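You operate a simulated robot arm through the tools that you are given. There is no shell and no other tool.

You are at the controls of a simulated robot arm. One attempt, no reset.

TASK
Swap the blue pad in its cradle for the grey one.
Fine: turn the black star knob to FREE first; the blue pad goes on the pad tray; the knob ends at HOLD. Where these are worked on the way, their far stop is far enough and under half their travel is too little: black star knob.

Only the result counts: the job must be done as asked and must still hold three seconds after the hand-in. Knocking over, shifting, dropping, spilling or breaking anything else fails it.

THE ROBOT
A 7-joint arm with a two-finger parallel gripper, fixed in place. Base frame: the origin is at the foot of the arm, x ahead of it, y to its left, z up; the work surface is at about z = 800. Readings come in mm, degrees, newtons and seconds.
With the tool pointing down near the work surface it reaches from about 440 to 920 mm from the base axis. Its first joint turns from -143.0 to 143.0 degrees. Payload 3 kg.
The TCP is the grasp point between the finger pads, 30 mm short of the fingertips. In the tool frame z runs along the fingers and y along their closing line. Largest opening 94 mm; finger width 28, thickness 10; the body of the gripper, 50 by 96 mm, starts 55 mm behind the TCP.
Orientation is that of the tool frame in the base frame, as [roll, pitch, yaw] about the fixed x, y, z axes, in that order (R = Rz(yaw) Ry(pitch) Rx(roll)). With the fingers straight down and closing along the base's y, the tool's x points along the base's -x, its y along +y and its z along -z.

THE INTERFACE
- The arm moves only by the tool apply_moves. Its argument "steps" is one flat list of numbers, 7 for each row, row after row: the turn, a rotation vector about the tool's x, y, z in degrees, then the shift along the tool's x, y, z in mm, then the opening, from 0 (shut) to 1 (fully open). In form: [wx, wy, wz, dx, dy, dz, fingers, wx, wy, wz, dx, dy, dz, fingers, ...]. A call has 1 to 20 rows; each row shifts and turns the commanded pose from where the row before left it, along the tool's axes as they then stand. Rows are played at 5 a second. More than 50 mm and 8.6 degrees between two rows, or a gripper value outside its range, and nothing of the call is played. Where a pose cannot be reached the arm comes as near as it can. A force on the tool above 40 N (or 10 N above the force at the start of the call, whichever is more), or a blocked arm, ends the call early, and 0.2 s more pass. Each finger travels about 72 mm/s and halts on what it meets, pressing with about 23 N; the grip force reading is that of the motor and also rises with nothing between the fingers. The clock runs only during rows and for 0.2 s after the last one: add rows that do not move to give the fingers time. It gives the time, the measured TCP pose, the force on the tool (base axes), the opening and the grip force at its end, in the units of the frame above (readings bear some noise), with the torque about the TCP (base axes, N m) and any sound that the robot's microphone picked up.
- Cameras (640 x 400 px; columns grow to the right, rows downward): "scene" is fixed at [44.3, 645.9, 1547.3]; the picture's right is [-0.07, -1.00, 0.00], its down [-0.81, 0.06, -0.58] and it looks along [0.58, -0.04, -0.82] (base axes); focal length 326 px, centre (320, 200). "wrist" rides on the gripper at [76, 14, -102] in the tool frame; the picture's right is [-0.18, 0.98, 0.00], its down [-0.75, -0.14, -0.64] and it looks along [-0.63, -0.12, 0.77] (tool axes); focal length 243 px, centre (320, 200). There is no depth. A picture from a camera that has moved, and an enlarged one, comes with that camera's place and axes in the base frame and with its lens. The place of the scene camera against the robot may be out by one fixed shift of up to 12 mm in any direction.
- get_image(camera): a new picture of that camera. No time passes.
- inspect(camera, box): a new picture of the part [left, top, right, bottom] of that camera's present view, enlarged. No time passes.
- finish_job(): hands the job in; it is judged then, once.

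Nothing tells you positions but the pictures and the camera data. Unless the task says otherwise, let go and move clear before handing in.

The tools are called as a command line: name --argument value ..., lists and objects as JSON in quotes. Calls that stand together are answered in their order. apply_moves: Moves the arm, as the interface text tells. Its arguments: {"type":"object","properties":{"steps":{"type":"array"}},"required":["steps"]} The other tools are called the same way: get_image (camera) takes a picture; inspect (camera, box) takes an enlarged picture of a part of a camera's view; finish_job () hands the job in.

At the start:

```text
t: 0.0
eef_pos: [568.4, 443.0, 1114.1]
ee_rot: [-179.9, 0.0, -180.0]
contact_force: [0.4, -0.3, 0.8]
wrist_torque: [0.01, 0.0, 0.01]
width: 93.9
gripper_force: 0.2
```

scene: 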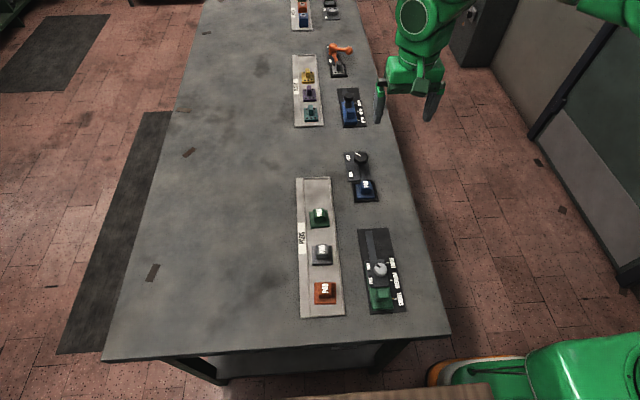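
wrist: 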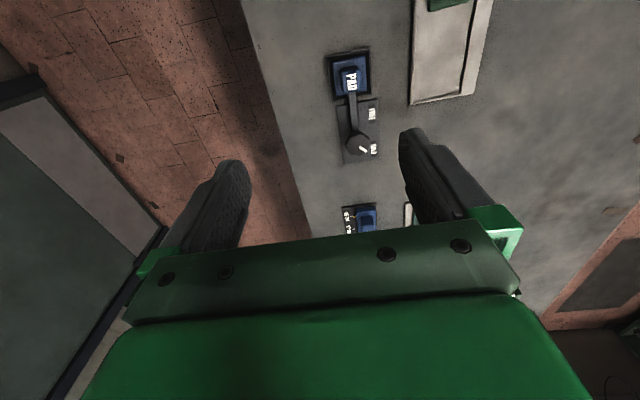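

I see a table with several mechanisms and a pad tray holding green, grey and orange pads; the blue pad sits in a cradle near a black knob. I'll enlarge the pictures to identify the parts.

inspect --camera "scene" --box '[280, 140, 420, 228]'

inspect --camera "scene" --box '[280, 220, 440, 320]'

inspect --camera "scene" --box '[270, 0, 400, 140]'

inspect --camera "wrist" --box '[300, 30, 420, 240]'

```text
4.55 times, centred on (350, 184) of scene
camera zoom: at [44.3, 645.9, 1547.3], right [-0.07, -1.0, 0.0], down [-0.81, 0.06, -0.58], along [0.58, -0.04, -0.82], focal length 1483 px, centre (184, 273)
```

zoom: 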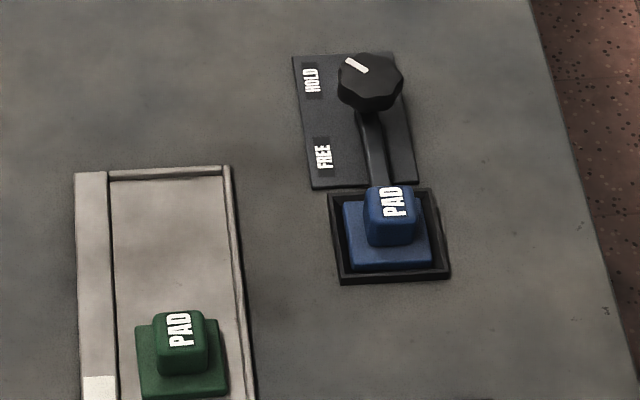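

```text
4.00 times, centred on (360, 270) of scene
camera zoom: at [44.3, 645.9, 1547.3], right [-0.07, -1.0, 0.0], down [-0.81, 0.06, -0.58], along [0.58, -0.04, -0.82], focal length 1305 px, centre (160, -80)
```

zoom: 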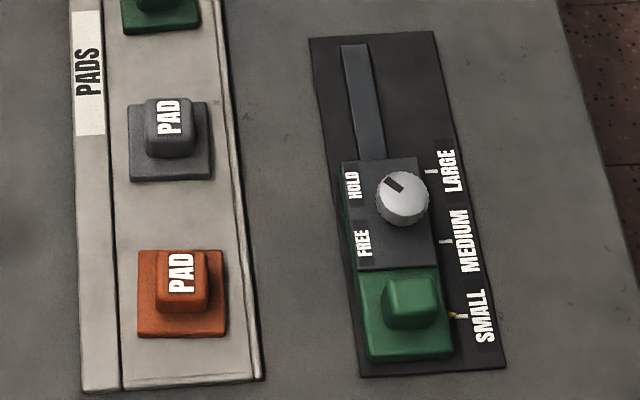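

```text
2.86 times, centred on (335, 70) of scene
camera zoom: at [44.3, 645.9, 1547.3], right [-0.07, -1.0, 0.0], down [-0.81, 0.06, -0.58], along [0.58, -0.04, -0.82], focal length 932 px, centre (277, 571)
```

zoom: 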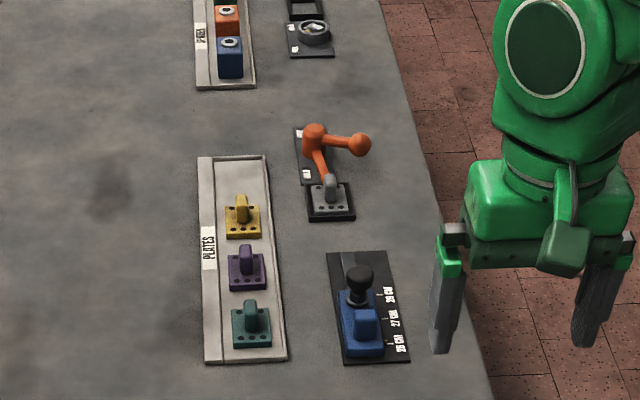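

```text
1.90 times, centred on (360, 135) of wrist
camera zoom: at [494.8, 457.9, 1216.8], right [0.18, 0.98, 0.0], down [0.75, -0.14, 0.64], along [0.63, -0.12, -0.77], focal length 462 px, centre (244, 324)
```

zoom: 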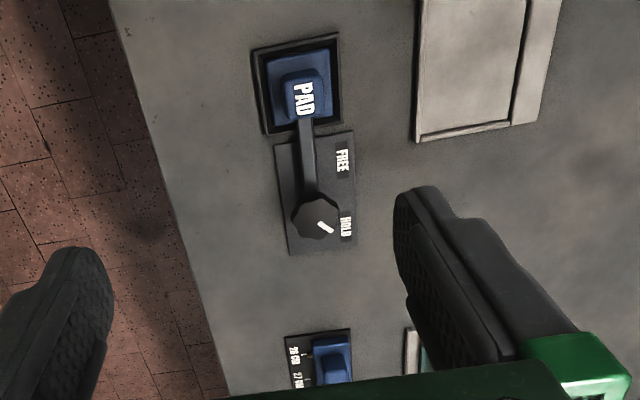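

The blue pad sits in a cradle at about (590, 482). The knob is at about (688, 483), with a latch bar running over the pad, and the PADS tray is at about (300–480, 617). I'll move in above the knob and cradle to look more closely.

apply_moves --steps '[0, 0, 0, -8, 9.75, 30, 1, 0, 0, 0, -8, 9.75, 30, 1, 0, 0, 0, -8, 9.75, 30, 1, 0, 0, 0, -8, 9.75, 30, 1, 0, 0, 0, 0, 0, 0, 1]'

get_image --camera "wrist"

get_image --camera "scene"

```text
t: 1.2
eef_pos: [603.0, 483.5, 992.2]
ee_rot: [180.0, 0.0, 179.9]
contact_force: [0.3, 0.4, 0.5]
wrist_torque: [-0.01, -0.01, 0.01]
width: 93.7
gripper_force: 0.0
```

```text
taken
camera wrist: at [528.5, 498.4, 1095.7], right [0.18, 0.98, 0.0], down [0.75, -0.14, 0.64], along [0.63, -0.12, -0.77], focal length 243 px, centre (320, 200)
```

wrist: 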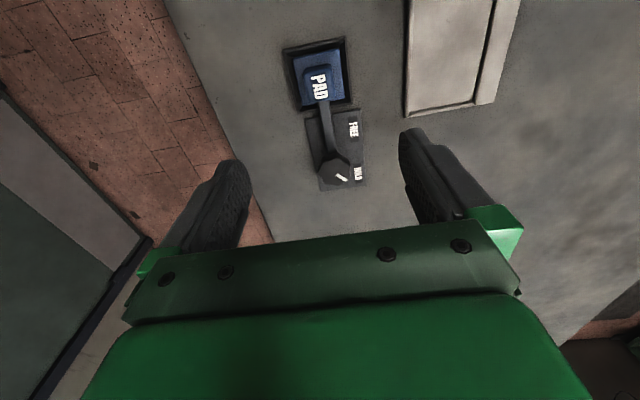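

```text
taken
```

scene: 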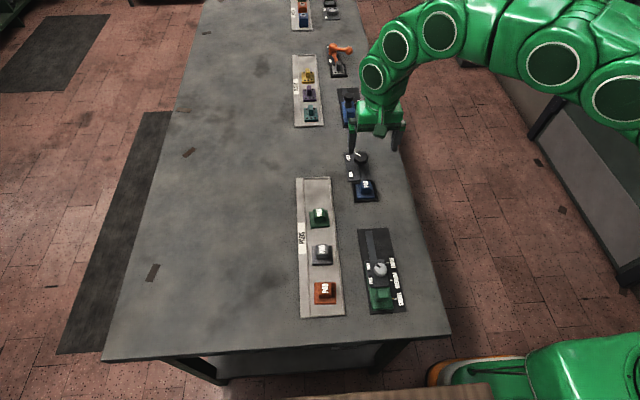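

The arm is above the cradle and the wrist camera sees both the knob and the blue pad. I'll enlarge that area before moving.

inspect --camera "wrist" --box '[260, 30, 400, 200]'

inspect --camera "scene" --box '[335, 140, 391, 210]'

```text
2.35 times, centred on (330, 115) of wrist
camera zoom: at [528.5, 498.4, 1095.7], right [0.18, 0.98, 0.0], down [0.75, -0.14, 0.64], along [0.63, -0.12, -0.77], focal length 571 px, centre (296, 400)
```

zoom: 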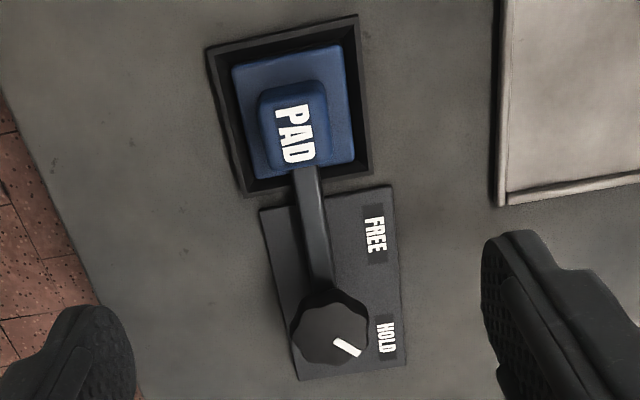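

```text
5.71 times, centred on (363, 175) of scene
camera zoom: at [44.3, 645.9, 1547.3], right [-0.07, -1.0, 0.0], down [-0.81, 0.06, -0.58], along [0.58, -0.04, -0.82], focal length 1864 px, centre (74, 343)
```

zoom: 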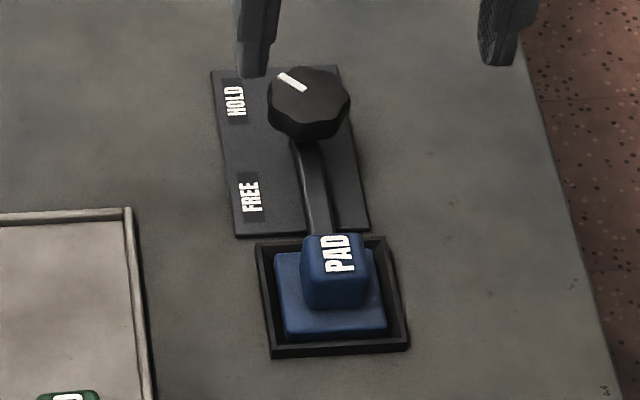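

The bar is fixed to the knob and runs over the pad. HOLD lies at (+x, +y) and FREE at (-x, +y) from the knob centre, so going to FREE is about +90° counter-clockwise seen from above. I'll move above the knob and test the wrist's rotation range in free air.

apply_moves --steps '[0, 0, 0, -21, 0, 14, 1, 0, 0, 0, -21, 0, 14, 1, 0, 0, 0, -21, 0, 14, 1, 0, 0, 0, -21, 0, 14, 1, 0, 0, 0, 0, 0, 0, 1]'

get_image --camera "wrist"

apply_moves --steps '[0, 0, -8, 0, 0, 0, 1, 0, 0, -8, 0, 0, 0, 1, 0, 0, -8, 0, 0, 0, 1, 0, 0, -8, 0, 0, 0, 1, 0, 0, -8, 0, 0, 0, 1, 0, 0, -8, 0, 0, 0, 1, 0, 0, -8, 0, 0, 0, 1, 0, 0, -8, 0, 0, 0, 1, 0, 0, -8, 0, 0, 0, 1, 0, 0, -8, 0, 0, 0, 1, 0, 0, -8, 0, 0, 0, 1, 0, 0, -8, 0, 0, 0, 1, 0, 0, 0, 0, 0, 0, 1]'

get_image --camera "wrist"

```text
t: 2.4
eef_pos: [686.0, 483.4, 936.9]
ee_rot: [180.0, 0.0, -179.9]
contact_force: [-0.1, -0.4, -0.1]
wrist_torque: [0.01, -0.01, -0.02]
width: 94.0
gripper_force: 0.1
```

```text
taken
camera wrist: at [610.9, 497.9, 1041.2], right [0.18, 0.98, 0.0], down [0.75, -0.14, 0.64], along [0.63, -0.12, -0.77], focal length 243 px, centre (320, 200)
```

wrist: 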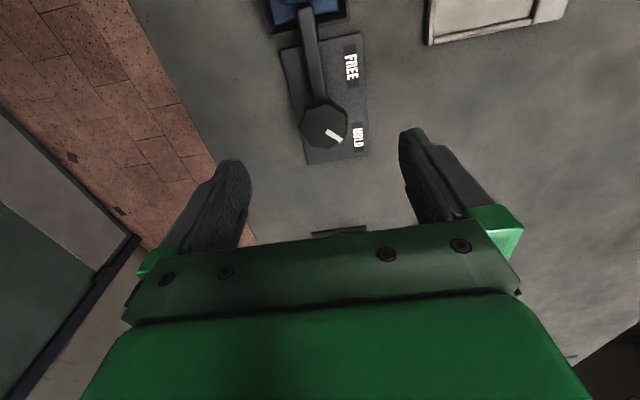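

```text
t: 5.2
eef_pos: [686.0, 483.4, 937.1]
ee_rot: [180.0, 0.0, -84.0]
contact_force: [0.4, 0.1, 0.4]
wrist_torque: [-0.02, 0.0, -0.01]
width: 94.2
gripper_force: 0.1
```

```text
taken
camera wrist: at [681.0, 405.5, 1040.8], right [-1.0, 0.08, 0.0], down [0.06, 0.76, 0.64], along [0.05, 0.64, -0.77], focal length 243 px, centre (320, 200)
```

wrist: 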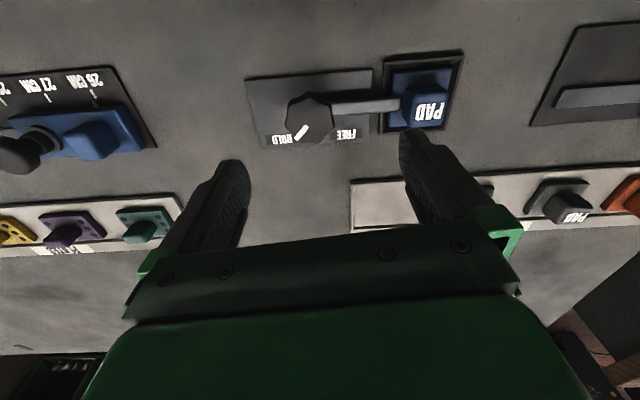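

The wrist reaches +96° without trouble, and this side view should give heights. I'll enlarge it to locate the knob, bar, cradle and pad.

inspect --camera "wrist" --box '[240, 40, 480, 160]'

inspect --camera "wrist" --box '[370, 40, 480, 140]'

inspect --camera "wrist" --box '[440, 150, 640, 240]'

```text
2.67 times, centred on (360, 100) of wrist
camera zoom: at [681.0, 405.5, 1040.8], right [-1.0, 0.08, 0.0], down [0.06, 0.76, 0.64], along [0.05, 0.64, -0.77], focal length 647 px, centre (213, 467)
```

zoom: 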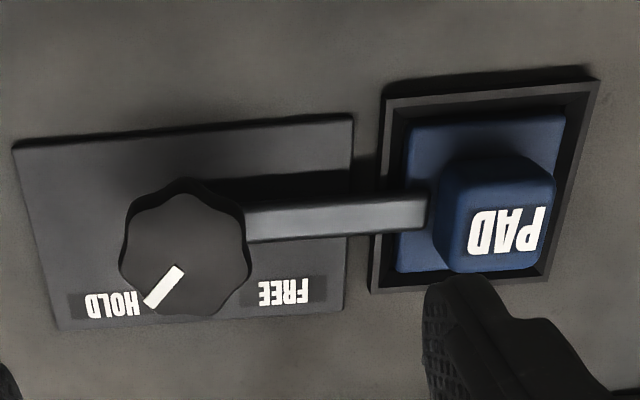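

```text
4.00 times, centred on (425, 90) of wrist
camera zoom: at [681.0, 405.5, 1040.8], right [-1.0, 0.08, 0.0], down [0.06, 0.76, 0.64], along [0.05, 0.64, -0.77], focal length 970 px, centre (-100, 640)
```

zoom: 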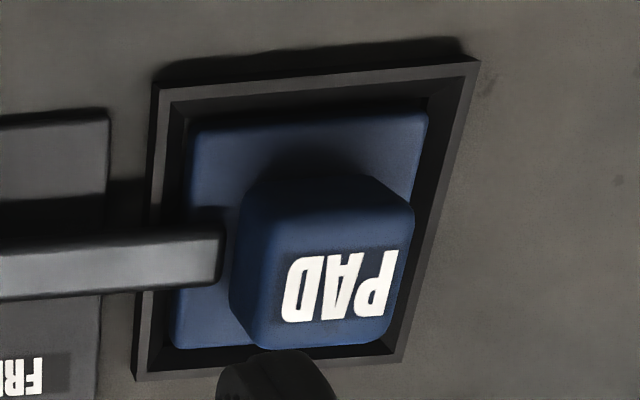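

```text
3.20 times, centred on (540, 195) of wrist
camera zoom: at [681.0, 405.5, 1040.8], right [-1.0, 0.08, 0.0], down [0.06, 0.76, 0.64], along [0.05, 0.64, -0.77], focal length 776 px, centre (-384, 216)
```

zoom: 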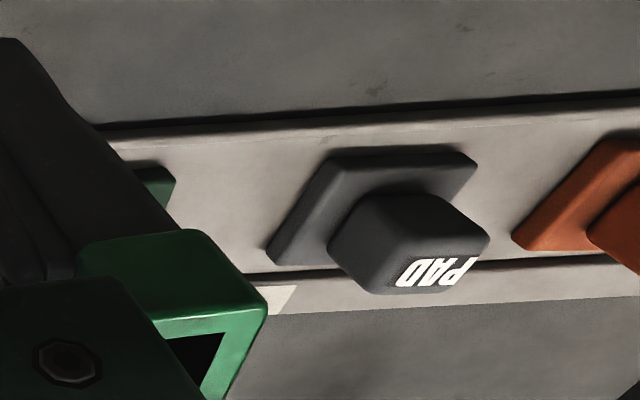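

The knob top is at about (695, 485, 839), roughly 41 mm across. The cradle is centred at about (599, 483.5), and the pad's block top is near z=838. I'll rotate back and lower over the knob for a final centring check.

apply_moves --steps '[0, 0, 8, 0, 0, 0, 1, 0, 0, 8, 0, 0, 0, 1, 0, 0, 8, 0, 0, 0, 1, 0, 0, 8, 0, 0, 0, 1, 0, 0, 8, 0, 0, 0, 1, 0, 0, 8, 0, 0, 0, 1, 0, 0, 8, 0, 0, 0, 1, 0, 0, 8, 0, 0, 0, 1, 0, 0, 8, 0, 0, 0, 1, 0, 0, 8, 0, 0, 0, 1, 0, 0, 8, 0, 0, 0, 1, 0, 0, 8, 0, 0, 0, 1, 0, 0, 0, -4.5, 0.8, 25, 1, 0, 0, 0, -4.5, 0.8, 25, 1, 0, 0, 0, 0, 0, 0, 1]'

get_image --camera "wrist"

inspect --camera "wrist" --box '[240, 20, 420, 180]'

inspect --camera "scene" --box '[325, 125, 405, 175]'

```text
t: 8.4
eef_pos: [693.6, 484.1, 888.9]
ee_rot: [-179.9, 0.0, -179.9]
contact_force: [0.4, 0.3, -0.1]
wrist_torque: [0.01, -0.01, 0.02]
width: 93.9
gripper_force: 0.1
```

```text
taken
camera wrist: at [619.3, 498.9, 991.6], right [0.18, 0.98, 0.0], down [0.75, -0.14, 0.64], along [0.63, -0.12, -0.77], focal length 243 px, centre (320, 200)
```

wrist: 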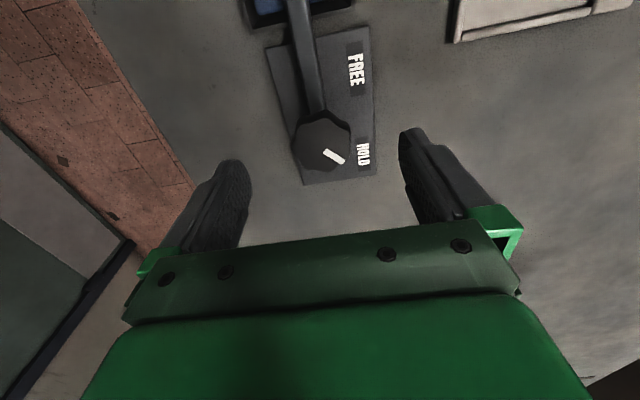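

```text
2.50 times, centred on (330, 100) of wrist
camera zoom: at [619.3, 498.9, 991.6], right [0.18, 0.98, 0.0], down [0.75, -0.14, 0.64], along [0.63, -0.12, -0.77], focal length 606 px, centre (295, 450)
```

zoom: 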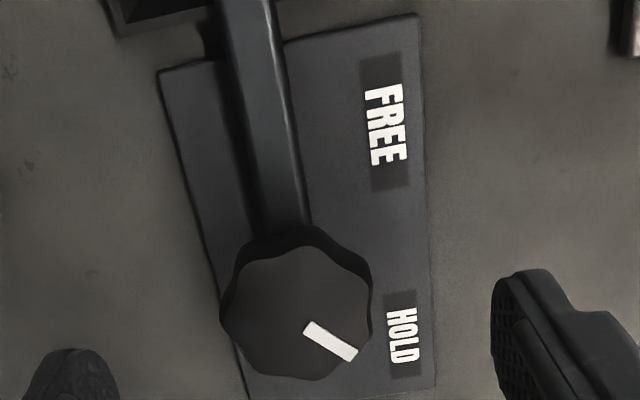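

```text
8.00 times, centred on (365, 150) of scene
camera zoom: at [44.3, 645.9, 1547.3], right [-0.07, -1.0, 0.0], down [-0.81, 0.06, -0.58], along [0.58, -0.04, -0.82], focal length 2610 px, centre (-40, 600)
```

zoom: 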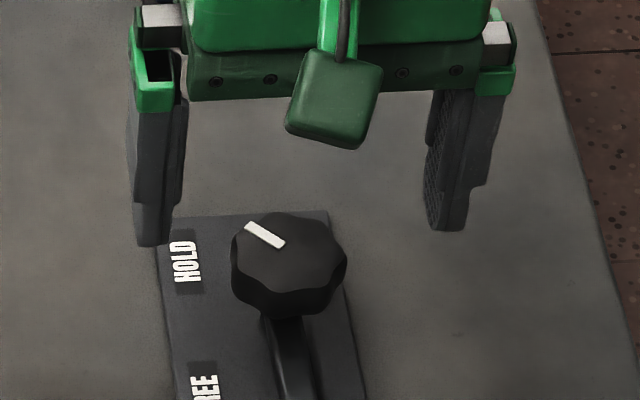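

The knob is centred at about (695.5, 485), nearly under the gripper. I'll descend so the tips reach about z=820 and then close on the knob.

apply_moves --steps '[0, 0, 0, -0.3, 0, 12, 1, 0, 0, 0, -0.2, 0, 13, 1, 0, 0, 0, 0, 0, 12, 1, 0, 0, 0, 0, 0, 0, 1, 0, 0, 0, 0, 0, 0, 1]'

get_image --camera "wrist"

inspect --camera "scene" --box '[325, 125, 405, 175]'

```text
t: 9.6
eef_pos: [695.9, 484.6, 850.3]
ee_rot: [-180.0, 0.0, -180.0]
contact_force: [-0.2, 0.1, 0.2]
wrist_torque: [-0.01, 0.01, -0.01]
width: 94.0
gripper_force: 0.1
```

```text
taken
camera wrist: at [620.6, 499.2, 953.3], right [0.18, 0.98, 0.0], down [0.75, -0.14, 0.64], along [0.63, -0.12, -0.77], focal length 243 px, centre (320, 200)
```

wrist: 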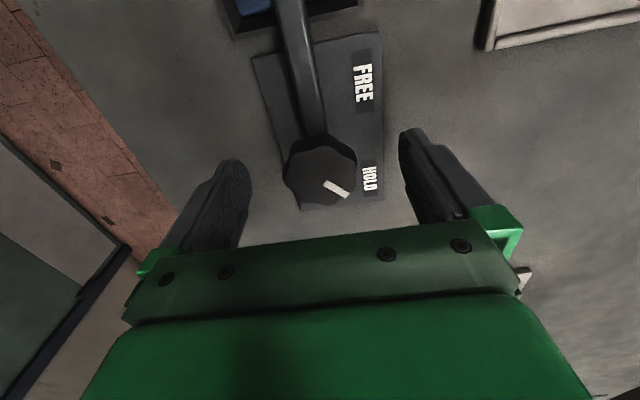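

```text
8.00 times, centred on (365, 150) of scene
camera zoom: at [44.3, 645.9, 1547.3], right [-0.07, -1.0, 0.0], down [-0.81, 0.06, -0.58], along [0.58, -0.04, -0.82], focal length 2610 px, centre (-40, 600)
```

zoom: 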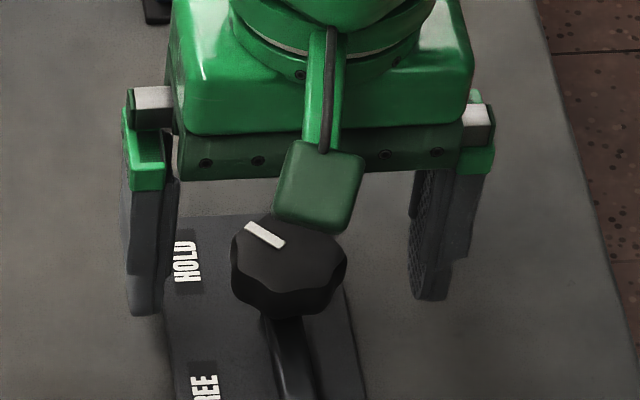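

The fingers straddle the knob, which is at about (696.5, 485) with the TCP centred on it. Next I'll close the fingers.

apply_moves --steps '[0, 0, 0, 0, 0, 0, 0.6, 0, 0, 0, 0, 0, 0, 0.4, 0, 0, 0, 0, 0, 0, 0.2, 0, 0, 0, 0, 0, 0, 0, 0, 0, 0, 0, 0, 0, 0]'

get_image --camera "wrist"

```text
t: 10.8
eef_pos: [695.4, 484.5, 850.5]
ee_rot: [180.0, 0.0, -180.0]
contact_force: [2.3, 7.5, -2.8]
wrist_torque: [0.14, -0.11, -0.01]
width: 41.2
gripper_force: 45.0
```

```text
taken
camera wrist: at [620.5, 499.6, 953.3], right [0.18, 0.98, 0.0], down [0.75, -0.14, 0.64], along [0.63, -0.12, -0.77], focal length 243 px, centre (320, 200)
```

wrist: 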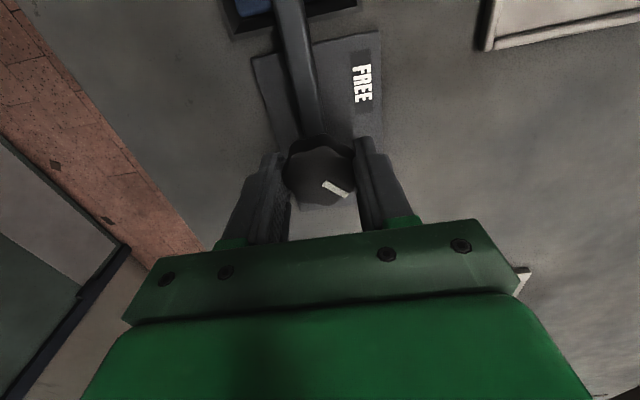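

I have the knob, width 41.2 mm with low side force. I'll turn it counter-clockwise in stages and watch the forces.

apply_moves --steps '[0, 0, -4, 0, 0.3, 0, 0, 0, 0, -6, 0, 0, 0, 0, 0, 0, -6, 0, 0, 0, 0, 0, 0, -6, 0, 0, 0, 0, 0, 0, -6, 0, 0, 0, 0, 0, 0, -6, 0, 0, 0, 0, 0, 0, -6, 0, 0, 0, 0, 0, 0, -6, 0, 0, 0, 0, 0, 0, 0, 0, 0, 0, 0]'

inspect --camera "scene" --box '[325, 125, 405, 175]'

get_image --camera "wrist"

```text
t: 12.8
eef_pos: [693.7, 483.5, 851.4]
ee_rot: [-180.0, -0.1, -133.9]
contact_force: [-4.8, 12.0, -6.1]
wrist_torque: [-0.05, 0.6, -0.01]
width: 40.9
gripper_force: 45.4
```

```text
8.00 times, centred on (365, 150) of scene
camera zoom: at [44.3, 645.9, 1547.3], right [-0.07, -1.0, 0.0], down [-0.81, 0.06, -0.58], along [0.58, -0.04, -0.82], focal length 2610 px, centre (-40, 600)
```

zoom: 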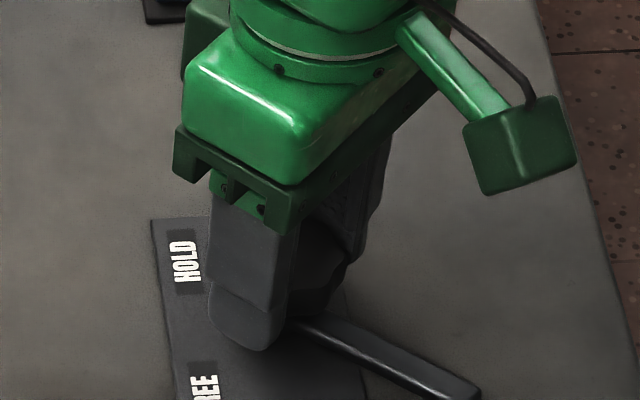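

```text
taken
camera wrist: at [632.7, 439.8, 953.6], right [-0.58, 0.81, 0.0], down [0.63, 0.45, 0.64], along [0.52, 0.37, -0.77], focal length 243 px, centre (320, 200)
```

wrist: 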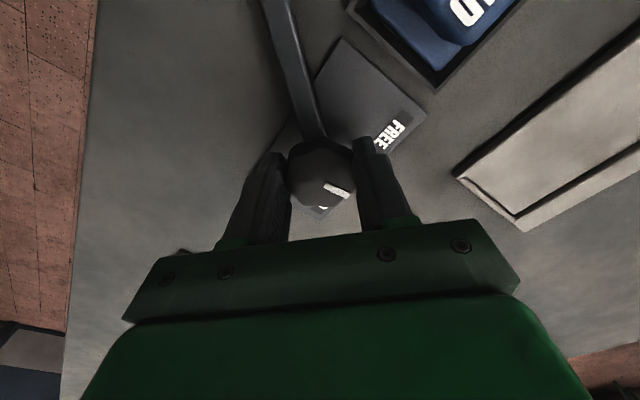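

The knob and bar have turned 46° together with modest forces. I'll carry on to the FREE stop.

apply_moves --steps '[0, 0, -6, 0, 0, 0, 0, 0, 0, -6, 0, 0, 0, 0, 0, 0, -6, 0, 0, 0, 0, 0, 0, -6, 0, 0, 0, 0, 0, 0, -6, 0, 0, 0, 0, 0, 0, -6, 0, 0, 0, 0, 0, 0, -4, 0, 0, 0, 0, 0, 0, 0, 0, 0, 0, 0]'

inspect --camera "scene" --box '[325, 125, 405, 175]'

get_image --camera "wrist"

```text
t: 14.6
eef_pos: [694.2, 483.6, 849.5]
ee_rot: [179.8, 0.0, -94.0]
contact_force: [-29.4, -13.3, -17.1]
wrist_torque: [-0.24, 0.41, -0.45]
width: 40.8
gripper_force: 44.8
```

```text
8.00 times, centred on (365, 150) of scene
camera zoom: at [44.3, 645.9, 1547.3], right [-0.07, -1.0, 0.0], down [-0.81, 0.06, -0.58], along [0.58, -0.04, -0.82], focal length 2610 px, centre (-40, 600)
```

zoom: 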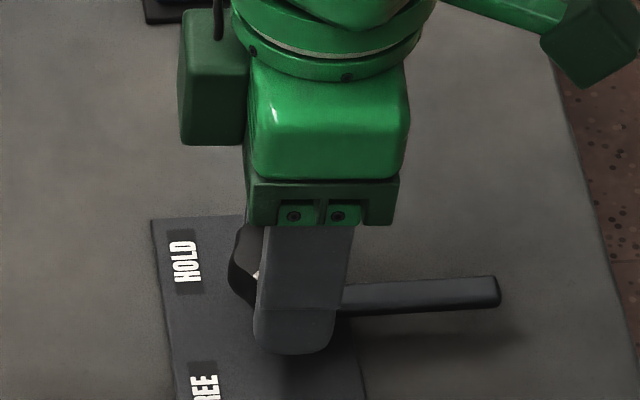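

```text
taken
camera wrist: at [677.0, 409.5, 953.8], right [-0.97, 0.25, 0.0], down [0.19, 0.74, 0.64], along [0.16, 0.62, -0.77], focal length 243 px, centre (320, 200)
```

wrist: 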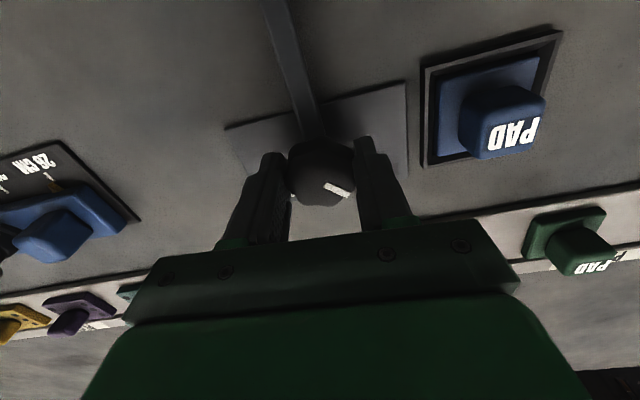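

The knob has turned about 86° and the bar now points along -y, clear of the pad. Side force has built up, so I'll ease the TCP and then nudge a little further to find the stop.

apply_moves --steps '[0, 0, 0, 0.5, 1.2, 0.5, 0, 0, 0, -2, 0, 0, 0, 0, 0, 0, 0, 0, 0, 0, 0]'

```text
t: 15.4
eef_pos: [695.0, 484.5, 851.4]
ee_rot: [-179.9, 0.1, -92.0]
contact_force: [4.2, 2.5, -20.0]
wrist_torque: [0.15, 0.07, -1.06]
width: 40.9
gripper_force: 44.8
```

Torque about z is rising, which suggests the stop. I'll check the knob's pointer and the bar.

inspect --camera "wrist" --box '[220, 60, 440, 220]'

inspect --camera "scene" --box '[335, 140, 405, 184]'

```text
2.50 times, centred on (330, 140) of wrist
camera zoom: at [679.1, 409.0, 953.8], right [-0.98, 0.22, 0.0], down [0.17, 0.75, 0.64], along [0.14, 0.63, -0.77], focal length 606 px, centre (295, 350)
```

zoom: 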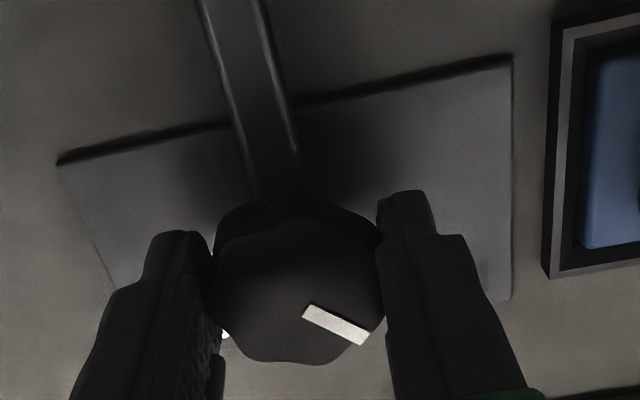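

```text
9.09 times, centred on (370, 162) of scene
camera zoom: at [44.3, 645.9, 1547.3], right [-0.07, -1.0, 0.0], down [-0.81, 0.06, -0.58], along [0.58, -0.04, -0.82], focal length 2965 px, centre (-134, 546)
```

zoom: 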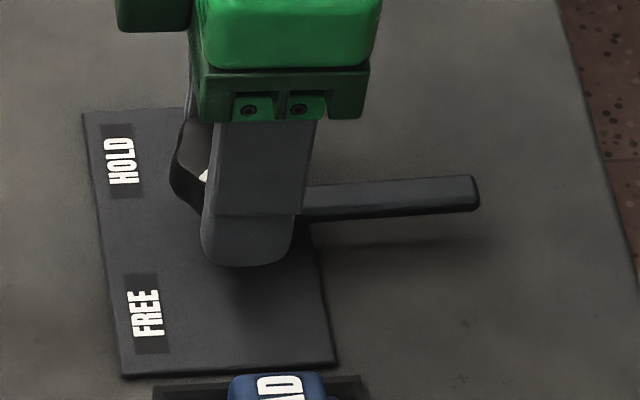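

The bar now lies along -y and the torque shows the knob is at its stop. I'll release, rise and check that it stays put.

apply_moves --steps '[0, 0, 0, 0, 0, 0, 0.6, 0, 0, 0, 0, 0, 0, 0.7, 0, 0, 0, 0, 0, 0, 0.7, 0, 0, 0, 0, 0, -20, 0.7, 0, 0, 0, 0, 0, -30, 0.7, 0, 0, 0, 0, 0, -40, 0.7, 0, 0, 0, 0, 0, 0, 0.7]'

get_image --camera "wrist"

inspect --camera "scene" --box '[325, 140, 405, 205]'

```text
t: 17.0
eef_pos: [694.0, 484.0, 939.2]
ee_rot: [-180.0, 0.0, -92.0]
contact_force: [0.8, 0.5, -0.4]
wrist_torque: [-0.05, -0.04, -0.02]
width: 65.9
gripper_force: 0.0
```

```text
taken
camera wrist: at [678.1, 408.5, 1041.8], right [-0.98, 0.22, 0.0], down [0.17, 0.75, 0.64], along [0.14, 0.63, -0.77], focal length 243 px, centre (320, 200)
```

wrist: 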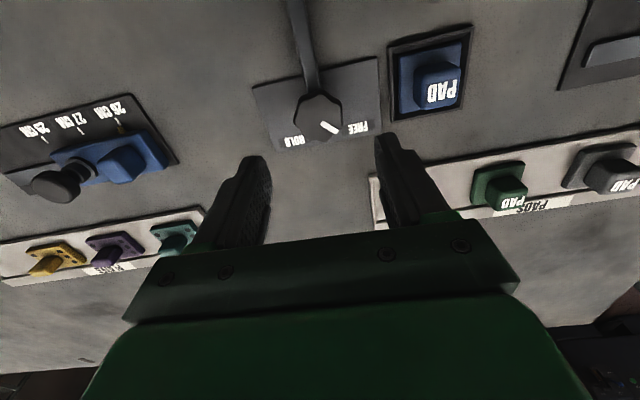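

```text
6.15 times, centred on (365, 172) of scene
camera zoom: at [44.3, 645.9, 1547.3], right [-0.07, -1.0, 0.0], down [-0.81, 0.06, -0.58], along [0.58, -0.04, -0.82], focal length 2007 px, centre (43, 369)
```

zoom: 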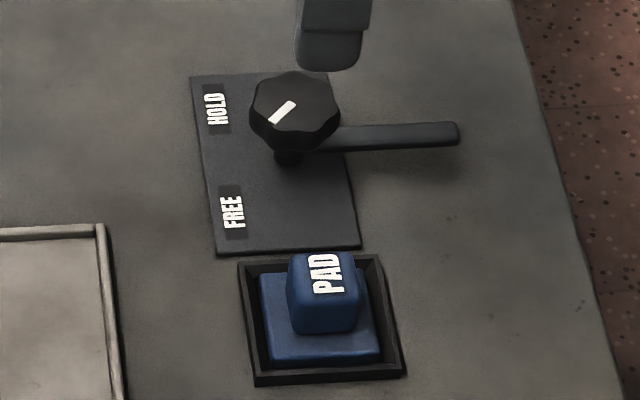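

The knob now points to FREE and the bar is clear of the pad. I'll turn the wrist back and move over the cradle, then survey the tray.

apply_moves --steps '[0, 0, 8, 0, 0, 0, 0.7, 0, 0, 8, 0, 0, 0, 0.7, 0, 0, 8, 0, 0, 0, 0.7, 0, 0, 8, 0, 0, 0, 0.7, 0, 0, 8, 0, 0, 0, 0.7, 0, 0, 8, 0, 0, 0, 0.7, 0, 0, 8, 0, 0, 0, 0.7, 0, 0, 8, 0, 0, 0, 0.7, 0, 0, 8, 0, 0, 0, 0.7, 0, 0, 8, 0, 0, 0, 0.7, 0, 0, 8, 0, 0, 0, 0.7, 0, 0, 0, 31, 0, 5, 0.7, 0, 0, 0, 31, 0, 5, 0.7, 0, 0, 0, 31, 0, 5, 0.7, 0, 0, 0, 0, 0, 0, 0.7, 0, 0, 0, 0, 0, 0, 0.7]'

get_image --camera "wrist"

inspect --camera "wrist" --box '[220, 60, 440, 200]'

```text
t: 20.4
eef_pos: [600.3, 484.1, 925.2]
ee_rot: [180.0, 0.1, -180.0]
contact_force: [-1.1, -0.3, 0.4]
wrist_torque: [-0.03, -0.01, -0.01]
width: 65.9
gripper_force: 0.0
```

```text
taken
camera wrist: at [524.2, 498.6, 1028.4], right [0.18, 0.98, 0.0], down [0.75, -0.14, 0.64], along [0.63, -0.12, -0.77], focal length 243 px, centre (320, 200)
```

wrist: 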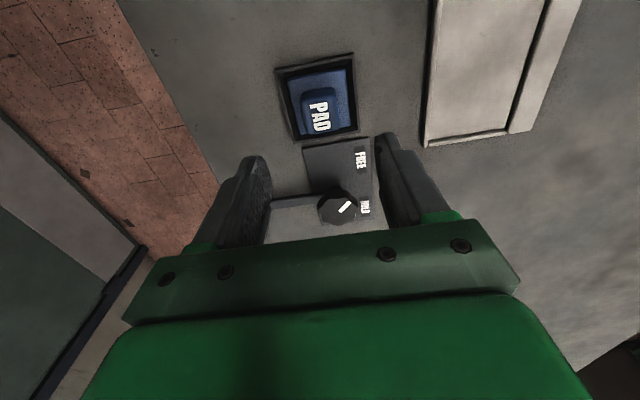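

```text
2.86 times, centred on (330, 130) of wrist
camera zoom: at [524.2, 498.6, 1028.4], right [0.18, 0.98, 0.0], down [0.75, -0.14, 0.64], along [0.63, -0.12, -0.77], focal length 693 px, centre (291, 400)
```

zoom: 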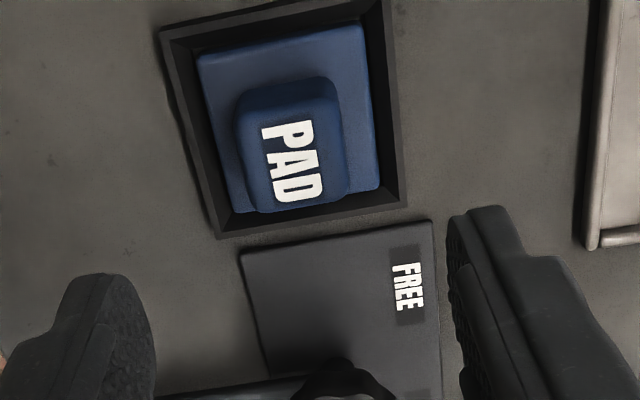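

The blue pad's block is centred at about (596, 485.5) with its top near z=838, and its base top is near z=806. Before picking it up I'll survey the tray to find a free spot and locate the grey pad.

apply_moves --steps '[0, 0, 0, 32, 23, -7, 0.6, 0, 0, 0, 32, 23, -7, 0.6, 0, 0, 0, 32, 23, -7, 0.6, 0, 0, 0, 32, 23, -7, 0.6, 0, 0, 0, 32, 23, -7, 0.6, 0, 0, 0, 0, 0, 0, 0.6, 0, 0, 0, 0, 0, 0, 0.6]'

get_image --camera "wrist"

inspect --camera "wrist" --box '[220, 0, 480, 180]'

inspect --camera "scene" --box '[285, 165, 365, 325]'

```text
t: 22.0
eef_pos: [441.0, 598.1, 962.2]
ee_rot: [-179.9, 0.0, 180.0]
contact_force: [-0.1, 0.7, -0.4]
wrist_torque: [0.02, -0.03, 0.0]
width: 56.3
gripper_force: 0.0
```

```text
taken
camera wrist: at [366.1, 613.2, 1064.0], right [0.18, 0.98, 0.0], down [0.75, -0.14, 0.64], along [0.63, -0.12, -0.77], focal length 243 px, centre (320, 200)
```

wrist: 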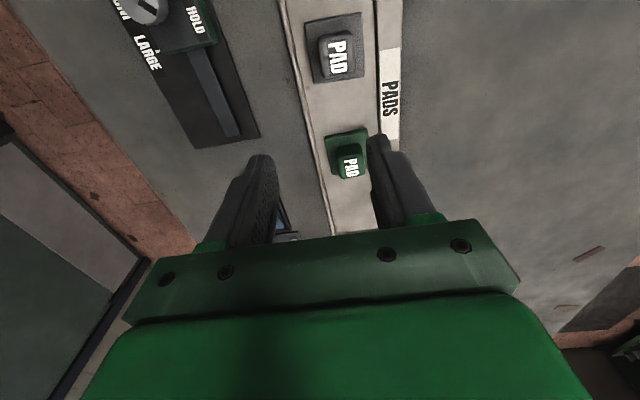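

```text
2.22 times, centred on (350, 90) of wrist
camera zoom: at [366.1, 613.2, 1064.0], right [0.18, 0.98, 0.0], down [0.75, -0.14, 0.64], along [0.63, -0.12, -0.77], focal length 539 px, centre (253, 444)
```

zoom: 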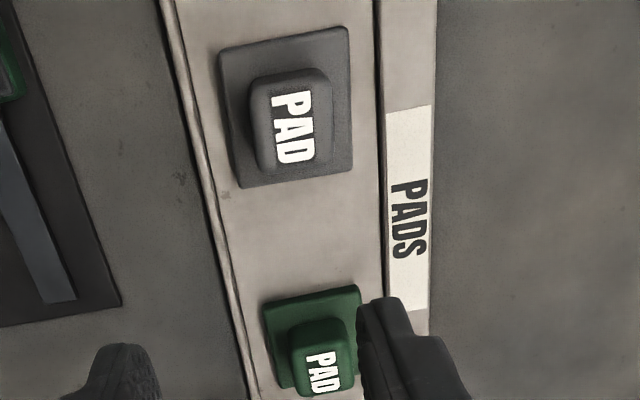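

```text
2.50 times, centred on (325, 245) of scene
camera zoom: at [44.3, 645.9, 1547.3], right [-0.07, -1.0, 0.0], down [-0.81, 0.06, -0.58], along [0.58, -0.04, -0.82], focal length 816 px, centre (308, 88)
```

zoom: 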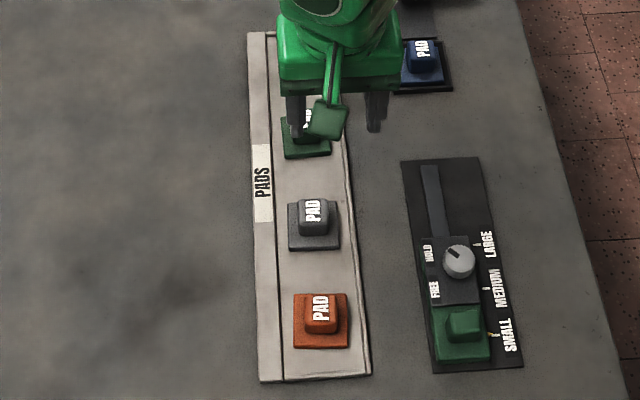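

The tray has free floor from about x=540 to x=645 at y≈620, so blue will go near (592, 620). The grey pad's centre is at about (406, 620) with its top near 840. I'll go back over the blue pad for picking.

apply_moves --steps '[0, 0, 0, -31, -22.6, 12, 0.6, 0, 0, 0, -31, -22.6, 12, 0.6, 0, 0, 0, -31, -22.6, 12, 0.6, 0, 0, 0, -31, -22.6, 12, 0.6, 0, 0, 0, -31, -22.6, 12, 0.6, 0, 0, 0, 0, 0, 0, 0.6, 0, 0, 0, 0, 0, 0, 0.6]'

inspect --camera "wrist" --box '[220, 40, 440, 200]'

inspect --camera "scene" --box '[325, 160, 405, 210]'

```text
t: 23.6
eef_pos: [596.1, 486.3, 899.2]
ee_rot: [180.0, 0.0, 180.0]
contact_force: [-0.2, 0.0, 1.0]
wrist_torque: [0.01, 0.0, 0.03]
width: 56.5
gripper_force: 0.0
```

```text
2.50 times, centred on (330, 120) of wrist
camera zoom: at [520.9, 500.0, 1002.8], right [0.18, 0.98, 0.0], down [0.75, -0.14, 0.64], along [0.63, -0.12, -0.77], focal length 606 px, centre (295, 400)
```

zoom: 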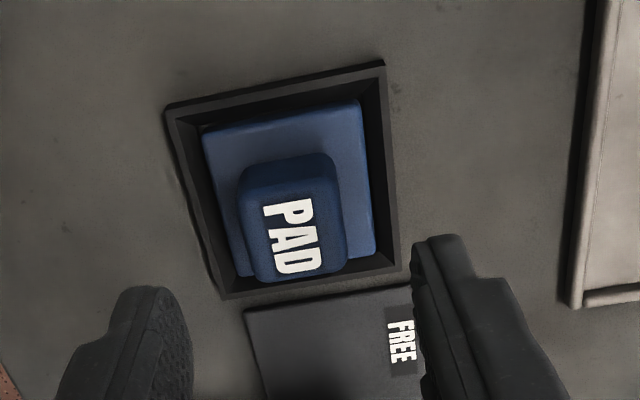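

```text
8.00 times, centred on (365, 185) of scene
camera zoom: at [44.3, 645.9, 1547.3], right [-0.07, -1.0, 0.0], down [-0.81, 0.06, -0.58], along [0.58, -0.04, -0.82], focal length 2610 px, centre (-40, 320)
```

zoom: 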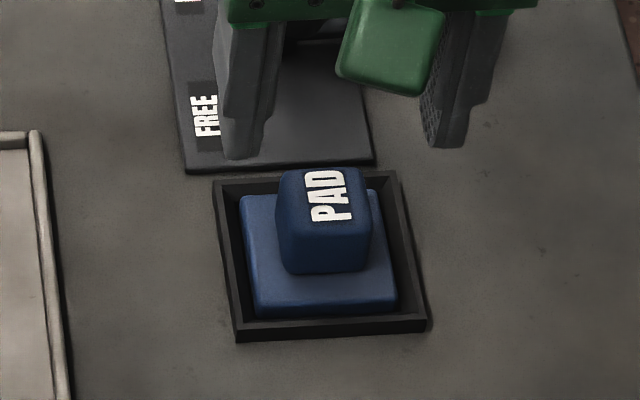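

The TCP is aligned over the blue block at about (596, 486). I'll descend with the tips to about z=816, then close.

apply_moves --steps '[0, 0, 0, 0, 0, 18, 0.6, 0, 0, 0, 0, 0, 18, 0.6, 0, 0, 0, 0, 0, 12, 0.6, 0, 0, 0, 0, 0, 5, 0.6, 0, 0, 0, 0, 0, 0, 0.6, 0, 0, 0, 0, 0, 0, 0.4, 0, 0, 0, 0, 0, 0, 0.2, 0, 0, 0, 0, 0, 0, 0, 0, 0, 0, 0, 0, 0, 0]'

inspect --camera "wrist" --box '[220, 60, 440, 220]'

inspect --camera "scene" --box '[325, 160, 405, 210]'

```text
t: 25.6
eef_pos: [597.9, 485.8, 847.2]
ee_rot: [180.0, 0.0, -180.0]
contact_force: [-0.4, 1.5, 1.2]
wrist_torque: [0.0, -0.01, 0.03]
width: 29.3
gripper_force: 22.5
```

```text
2.50 times, centred on (330, 140) of wrist
camera zoom: at [521.7, 500.3, 950.9], right [0.18, 0.98, 0.0], down [0.75, -0.14, 0.64], along [0.63, -0.12, -0.77], focal length 606 px, centre (295, 350)
```

zoom: 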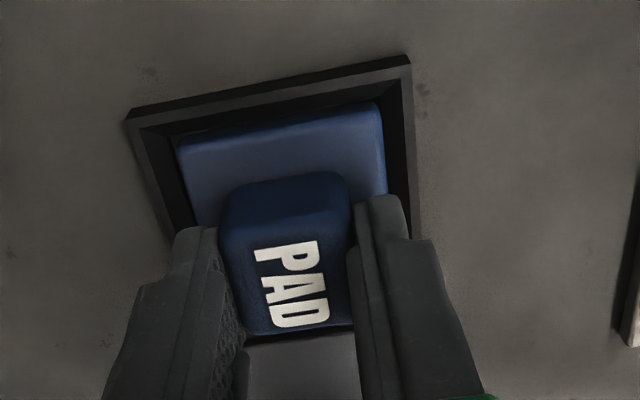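

```text
8.00 times, centred on (365, 185) of scene
camera zoom: at [44.3, 645.9, 1547.3], right [-0.07, -1.0, 0.0], down [-0.81, 0.06, -0.58], along [0.58, -0.04, -0.82], focal length 2610 px, centre (-40, 320)
```

zoom: 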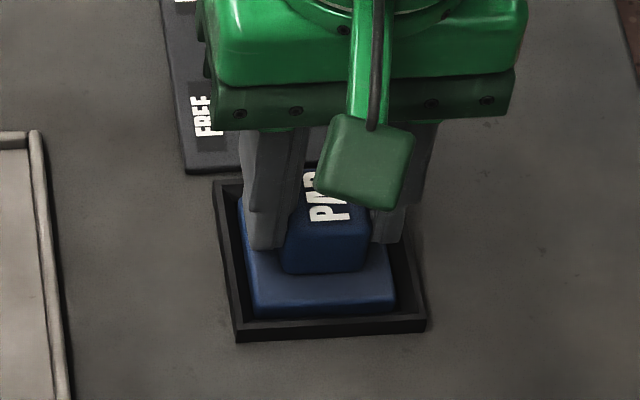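

The blue pad is gripped, block width 29.3 mm. I'll lift it straight up and check it came along cleanly.

apply_moves --steps '[0, 0, 0, 0, 0, -8, 0, 0, 0, 0, 0, 0, -12, 0, 0, 0, 0, 0, 0, -20, 0, 0, 0, 0, 0, 0, -20, 0, 0, 0, 0, 0, 0, -10, 0, 0, 0, 0, 0, 0, 0, 0]'

get_image --camera "wrist"

inspect --camera "scene" --box '[305, 140, 405, 210]'

```text
t: 27.0
eef_pos: [596.3, 485.3, 918.7]
ee_rot: [-180.0, -0.1, 180.0]
contact_force: [0.2, -0.1, -0.9]
wrist_torque: [-0.01, -0.01, -0.05]
width: 29.2
gripper_force: 23.0
```

```text
taken
camera wrist: at [521.1, 500.9, 1021.4], right [0.18, 0.98, 0.0], down [0.75, -0.14, 0.64], along [0.63, -0.12, -0.77], focal length 243 px, centre (320, 200)
```

wrist: 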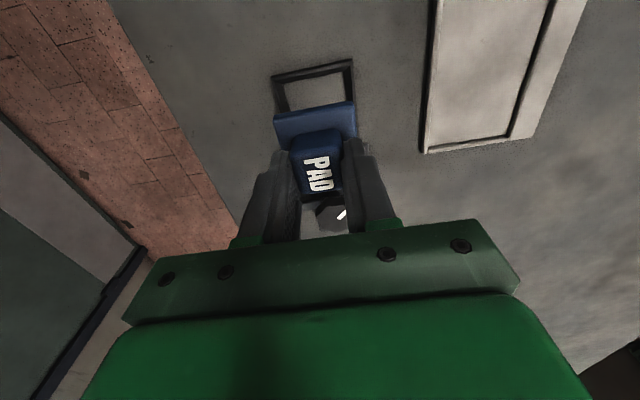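

```text
5.71 times, centred on (355, 175) of scene
camera zoom: at [44.3, 645.9, 1547.3], right [-0.07, -1.0, 0.0], down [-0.81, 0.06, -0.58], along [0.58, -0.04, -0.82], focal length 1864 px, centre (120, 343)
```

zoom: 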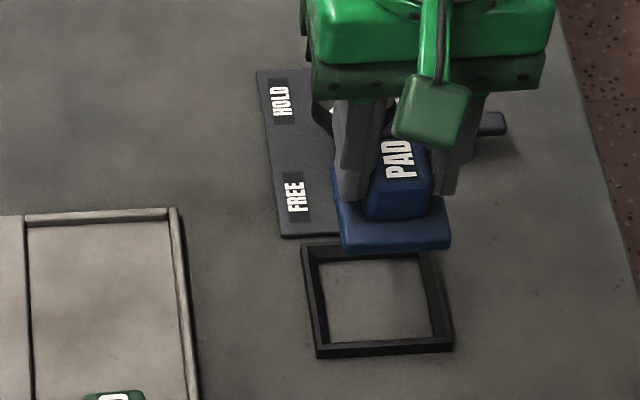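

The blue pad is lifted and the cradle is an open frame on the table, so the pad's bottom was at z≈800 with TCP≈846.6. I'll carry it over the free tray area at about (595, 620).

apply_moves --steps '[0, 0, 0, 0.3, 30, 0, 0, 0, 0, 0, 0.3, 35, 0, 0, 0, 0, 0, 0.3, 35, 0, 0, 0, 0, 0, 0.4, 33, 0, 0, 0, 0, 0, 0, 0, 0, 0, 0, 0, 0, 0, 0, 0, 0]'

get_image --camera "wrist"

inspect --camera "scene" --box '[275, 150, 375, 230]'

```text
t: 28.4
eef_pos: [594.0, 619.2, 916.9]
ee_rot: [180.0, 0.0, 180.0]
contact_force: [0.8, 0.7, -0.5]
wrist_torque: [-0.02, 0.01, 0.0]
width: 29.3
gripper_force: 22.7
```

```text
taken
camera wrist: at [518.4, 634.5, 1020.5], right [0.18, 0.98, 0.0], down [0.75, -0.14, 0.64], along [0.63, -0.12, -0.77], focal length 243 px, centre (320, 200)
```

wrist: 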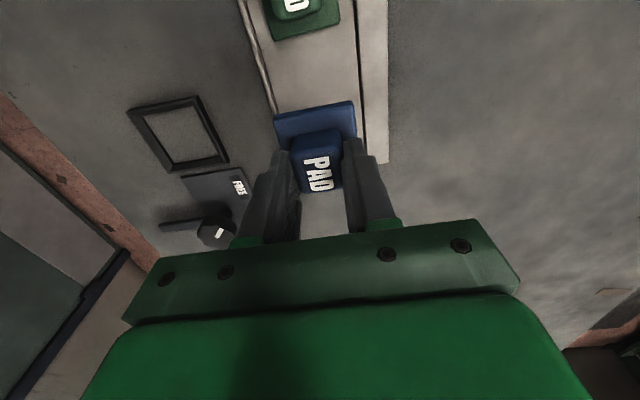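

```text
5.00 times, centred on (325, 190) of scene
camera zoom: at [44.3, 645.9, 1547.3], right [-0.07, -1.0, 0.0], down [-0.81, 0.06, -0.58], along [0.58, -0.04, -0.82], focal length 1631 px, centre (295, 250)
```

zoom: 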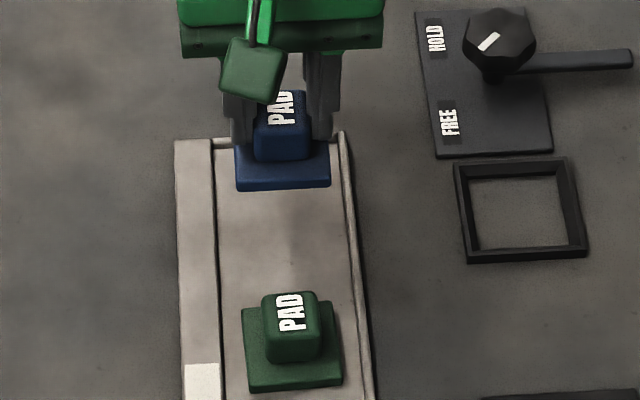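

The pad is over the empty end of the tray, with green well clear. I'll lower most of the way, then finish in small steps while watching the force.

apply_moves --steps '[0, 0, 0, 0, 0, 20, 0, 0, 0, 0, 0, 0, 20, 0, 0, 0, 0, 0, 0, 12, 0, 0, 0, 0, 0, 0, 8, 0, 0, 0, 0, 0, 0, 0, 0, 0, 0, 0, 0, 0, 2, 0, 0, 0, 0, 0, 0, 2, 0, 0, 0, 0, 0, 0, 0, 0]'

inspect --camera "scene" --box '[275, 150, 375, 230]'

get_image --camera "wrist"

```text
t: 30.2
eef_pos: [595.5, 619.9, 854.1]
ee_rot: [-179.9, 0.0, -180.0]
contact_force: [0.2, 1.2, -0.9]
wrist_torque: [-0.04, 0.01, 0.06]
width: 29.2
gripper_force: 23.7
```

```text
5.00 times, centred on (325, 190) of scene
camera zoom: at [44.3, 645.9, 1547.3], right [-0.07, -1.0, 0.0], down [-0.81, 0.06, -0.58], along [0.58, -0.04, -0.82], focal length 1631 px, centre (295, 250)
```

zoom: 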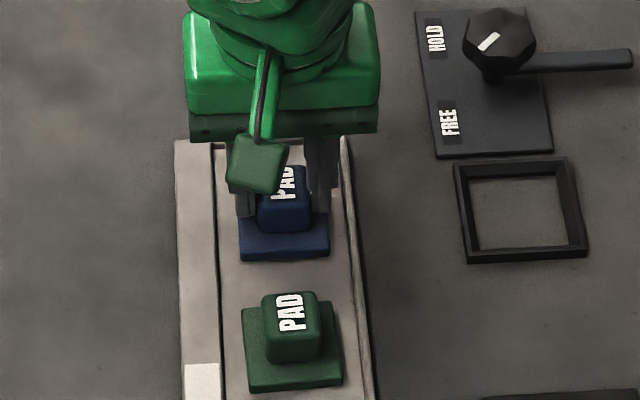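

```text
taken
camera wrist: at [519.4, 633.9, 956.2], right [0.18, 0.98, 0.0], down [0.75, -0.14, 0.64], along [0.63, -0.12, -0.77], focal length 243 px, centre (320, 200)
```

wrist: 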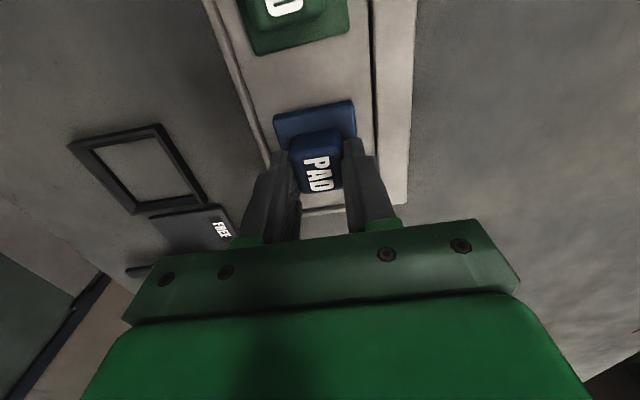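

There's no contact yet with the pad a few mm above the tray floor. I'll keep going in 1 mm steps.

apply_moves --steps '[0, 0, 0, 0, 0, 1, 0, 0, 0, 0, 0, 0, 1, 0, 0, 0, 0, 0, 0, 0, 0, 0, 0, 0, 0, 0, 0, 0]'

```text
t: 31.2
eef_pos: [595.0, 619.0, 852.2]
ee_rot: [180.0, 0.0, -180.0]
contact_force: [-0.4, -0.6, -0.2]
wrist_torque: [-0.02, -0.01, 0.03]
width: 29.2
gripper_force: 22.2
```

Still no contact, so I'll go down a little more.

apply_moves --steps '[0, 0, 0, 0, 0, 1, 0, 0, 0, 0, 0, 0, 0, 0, 0, 0, 0, 0, 0, 0, 0]'

apply_moves --steps '[0, 0, 0, 0, 0, 1, 0, 0, 0, 0, 0, 0, 0, 0, 0, 0, 0, 0, 0, 0, 0]'

```text
t: 32.0
eef_pos: [595.2, 618.3, 850.2]
ee_rot: [179.9, 0.1, -180.0]
contact_force: [-4.0, -0.1, 17.5]
wrist_torque: [-0.06, 0.12, 0.02]
width: 29.3
gripper_force: 23.2
```

```text
t: 32.8
eef_pos: [595.7, 617.8, 848.8]
ee_rot: [179.8, 0.0, 180.0]
contact_force: [2.4, 4.2, 20.2]
wrist_torque: [0.11, -0.15, 0.02]
width: 29.1
gripper_force: 23.4
```

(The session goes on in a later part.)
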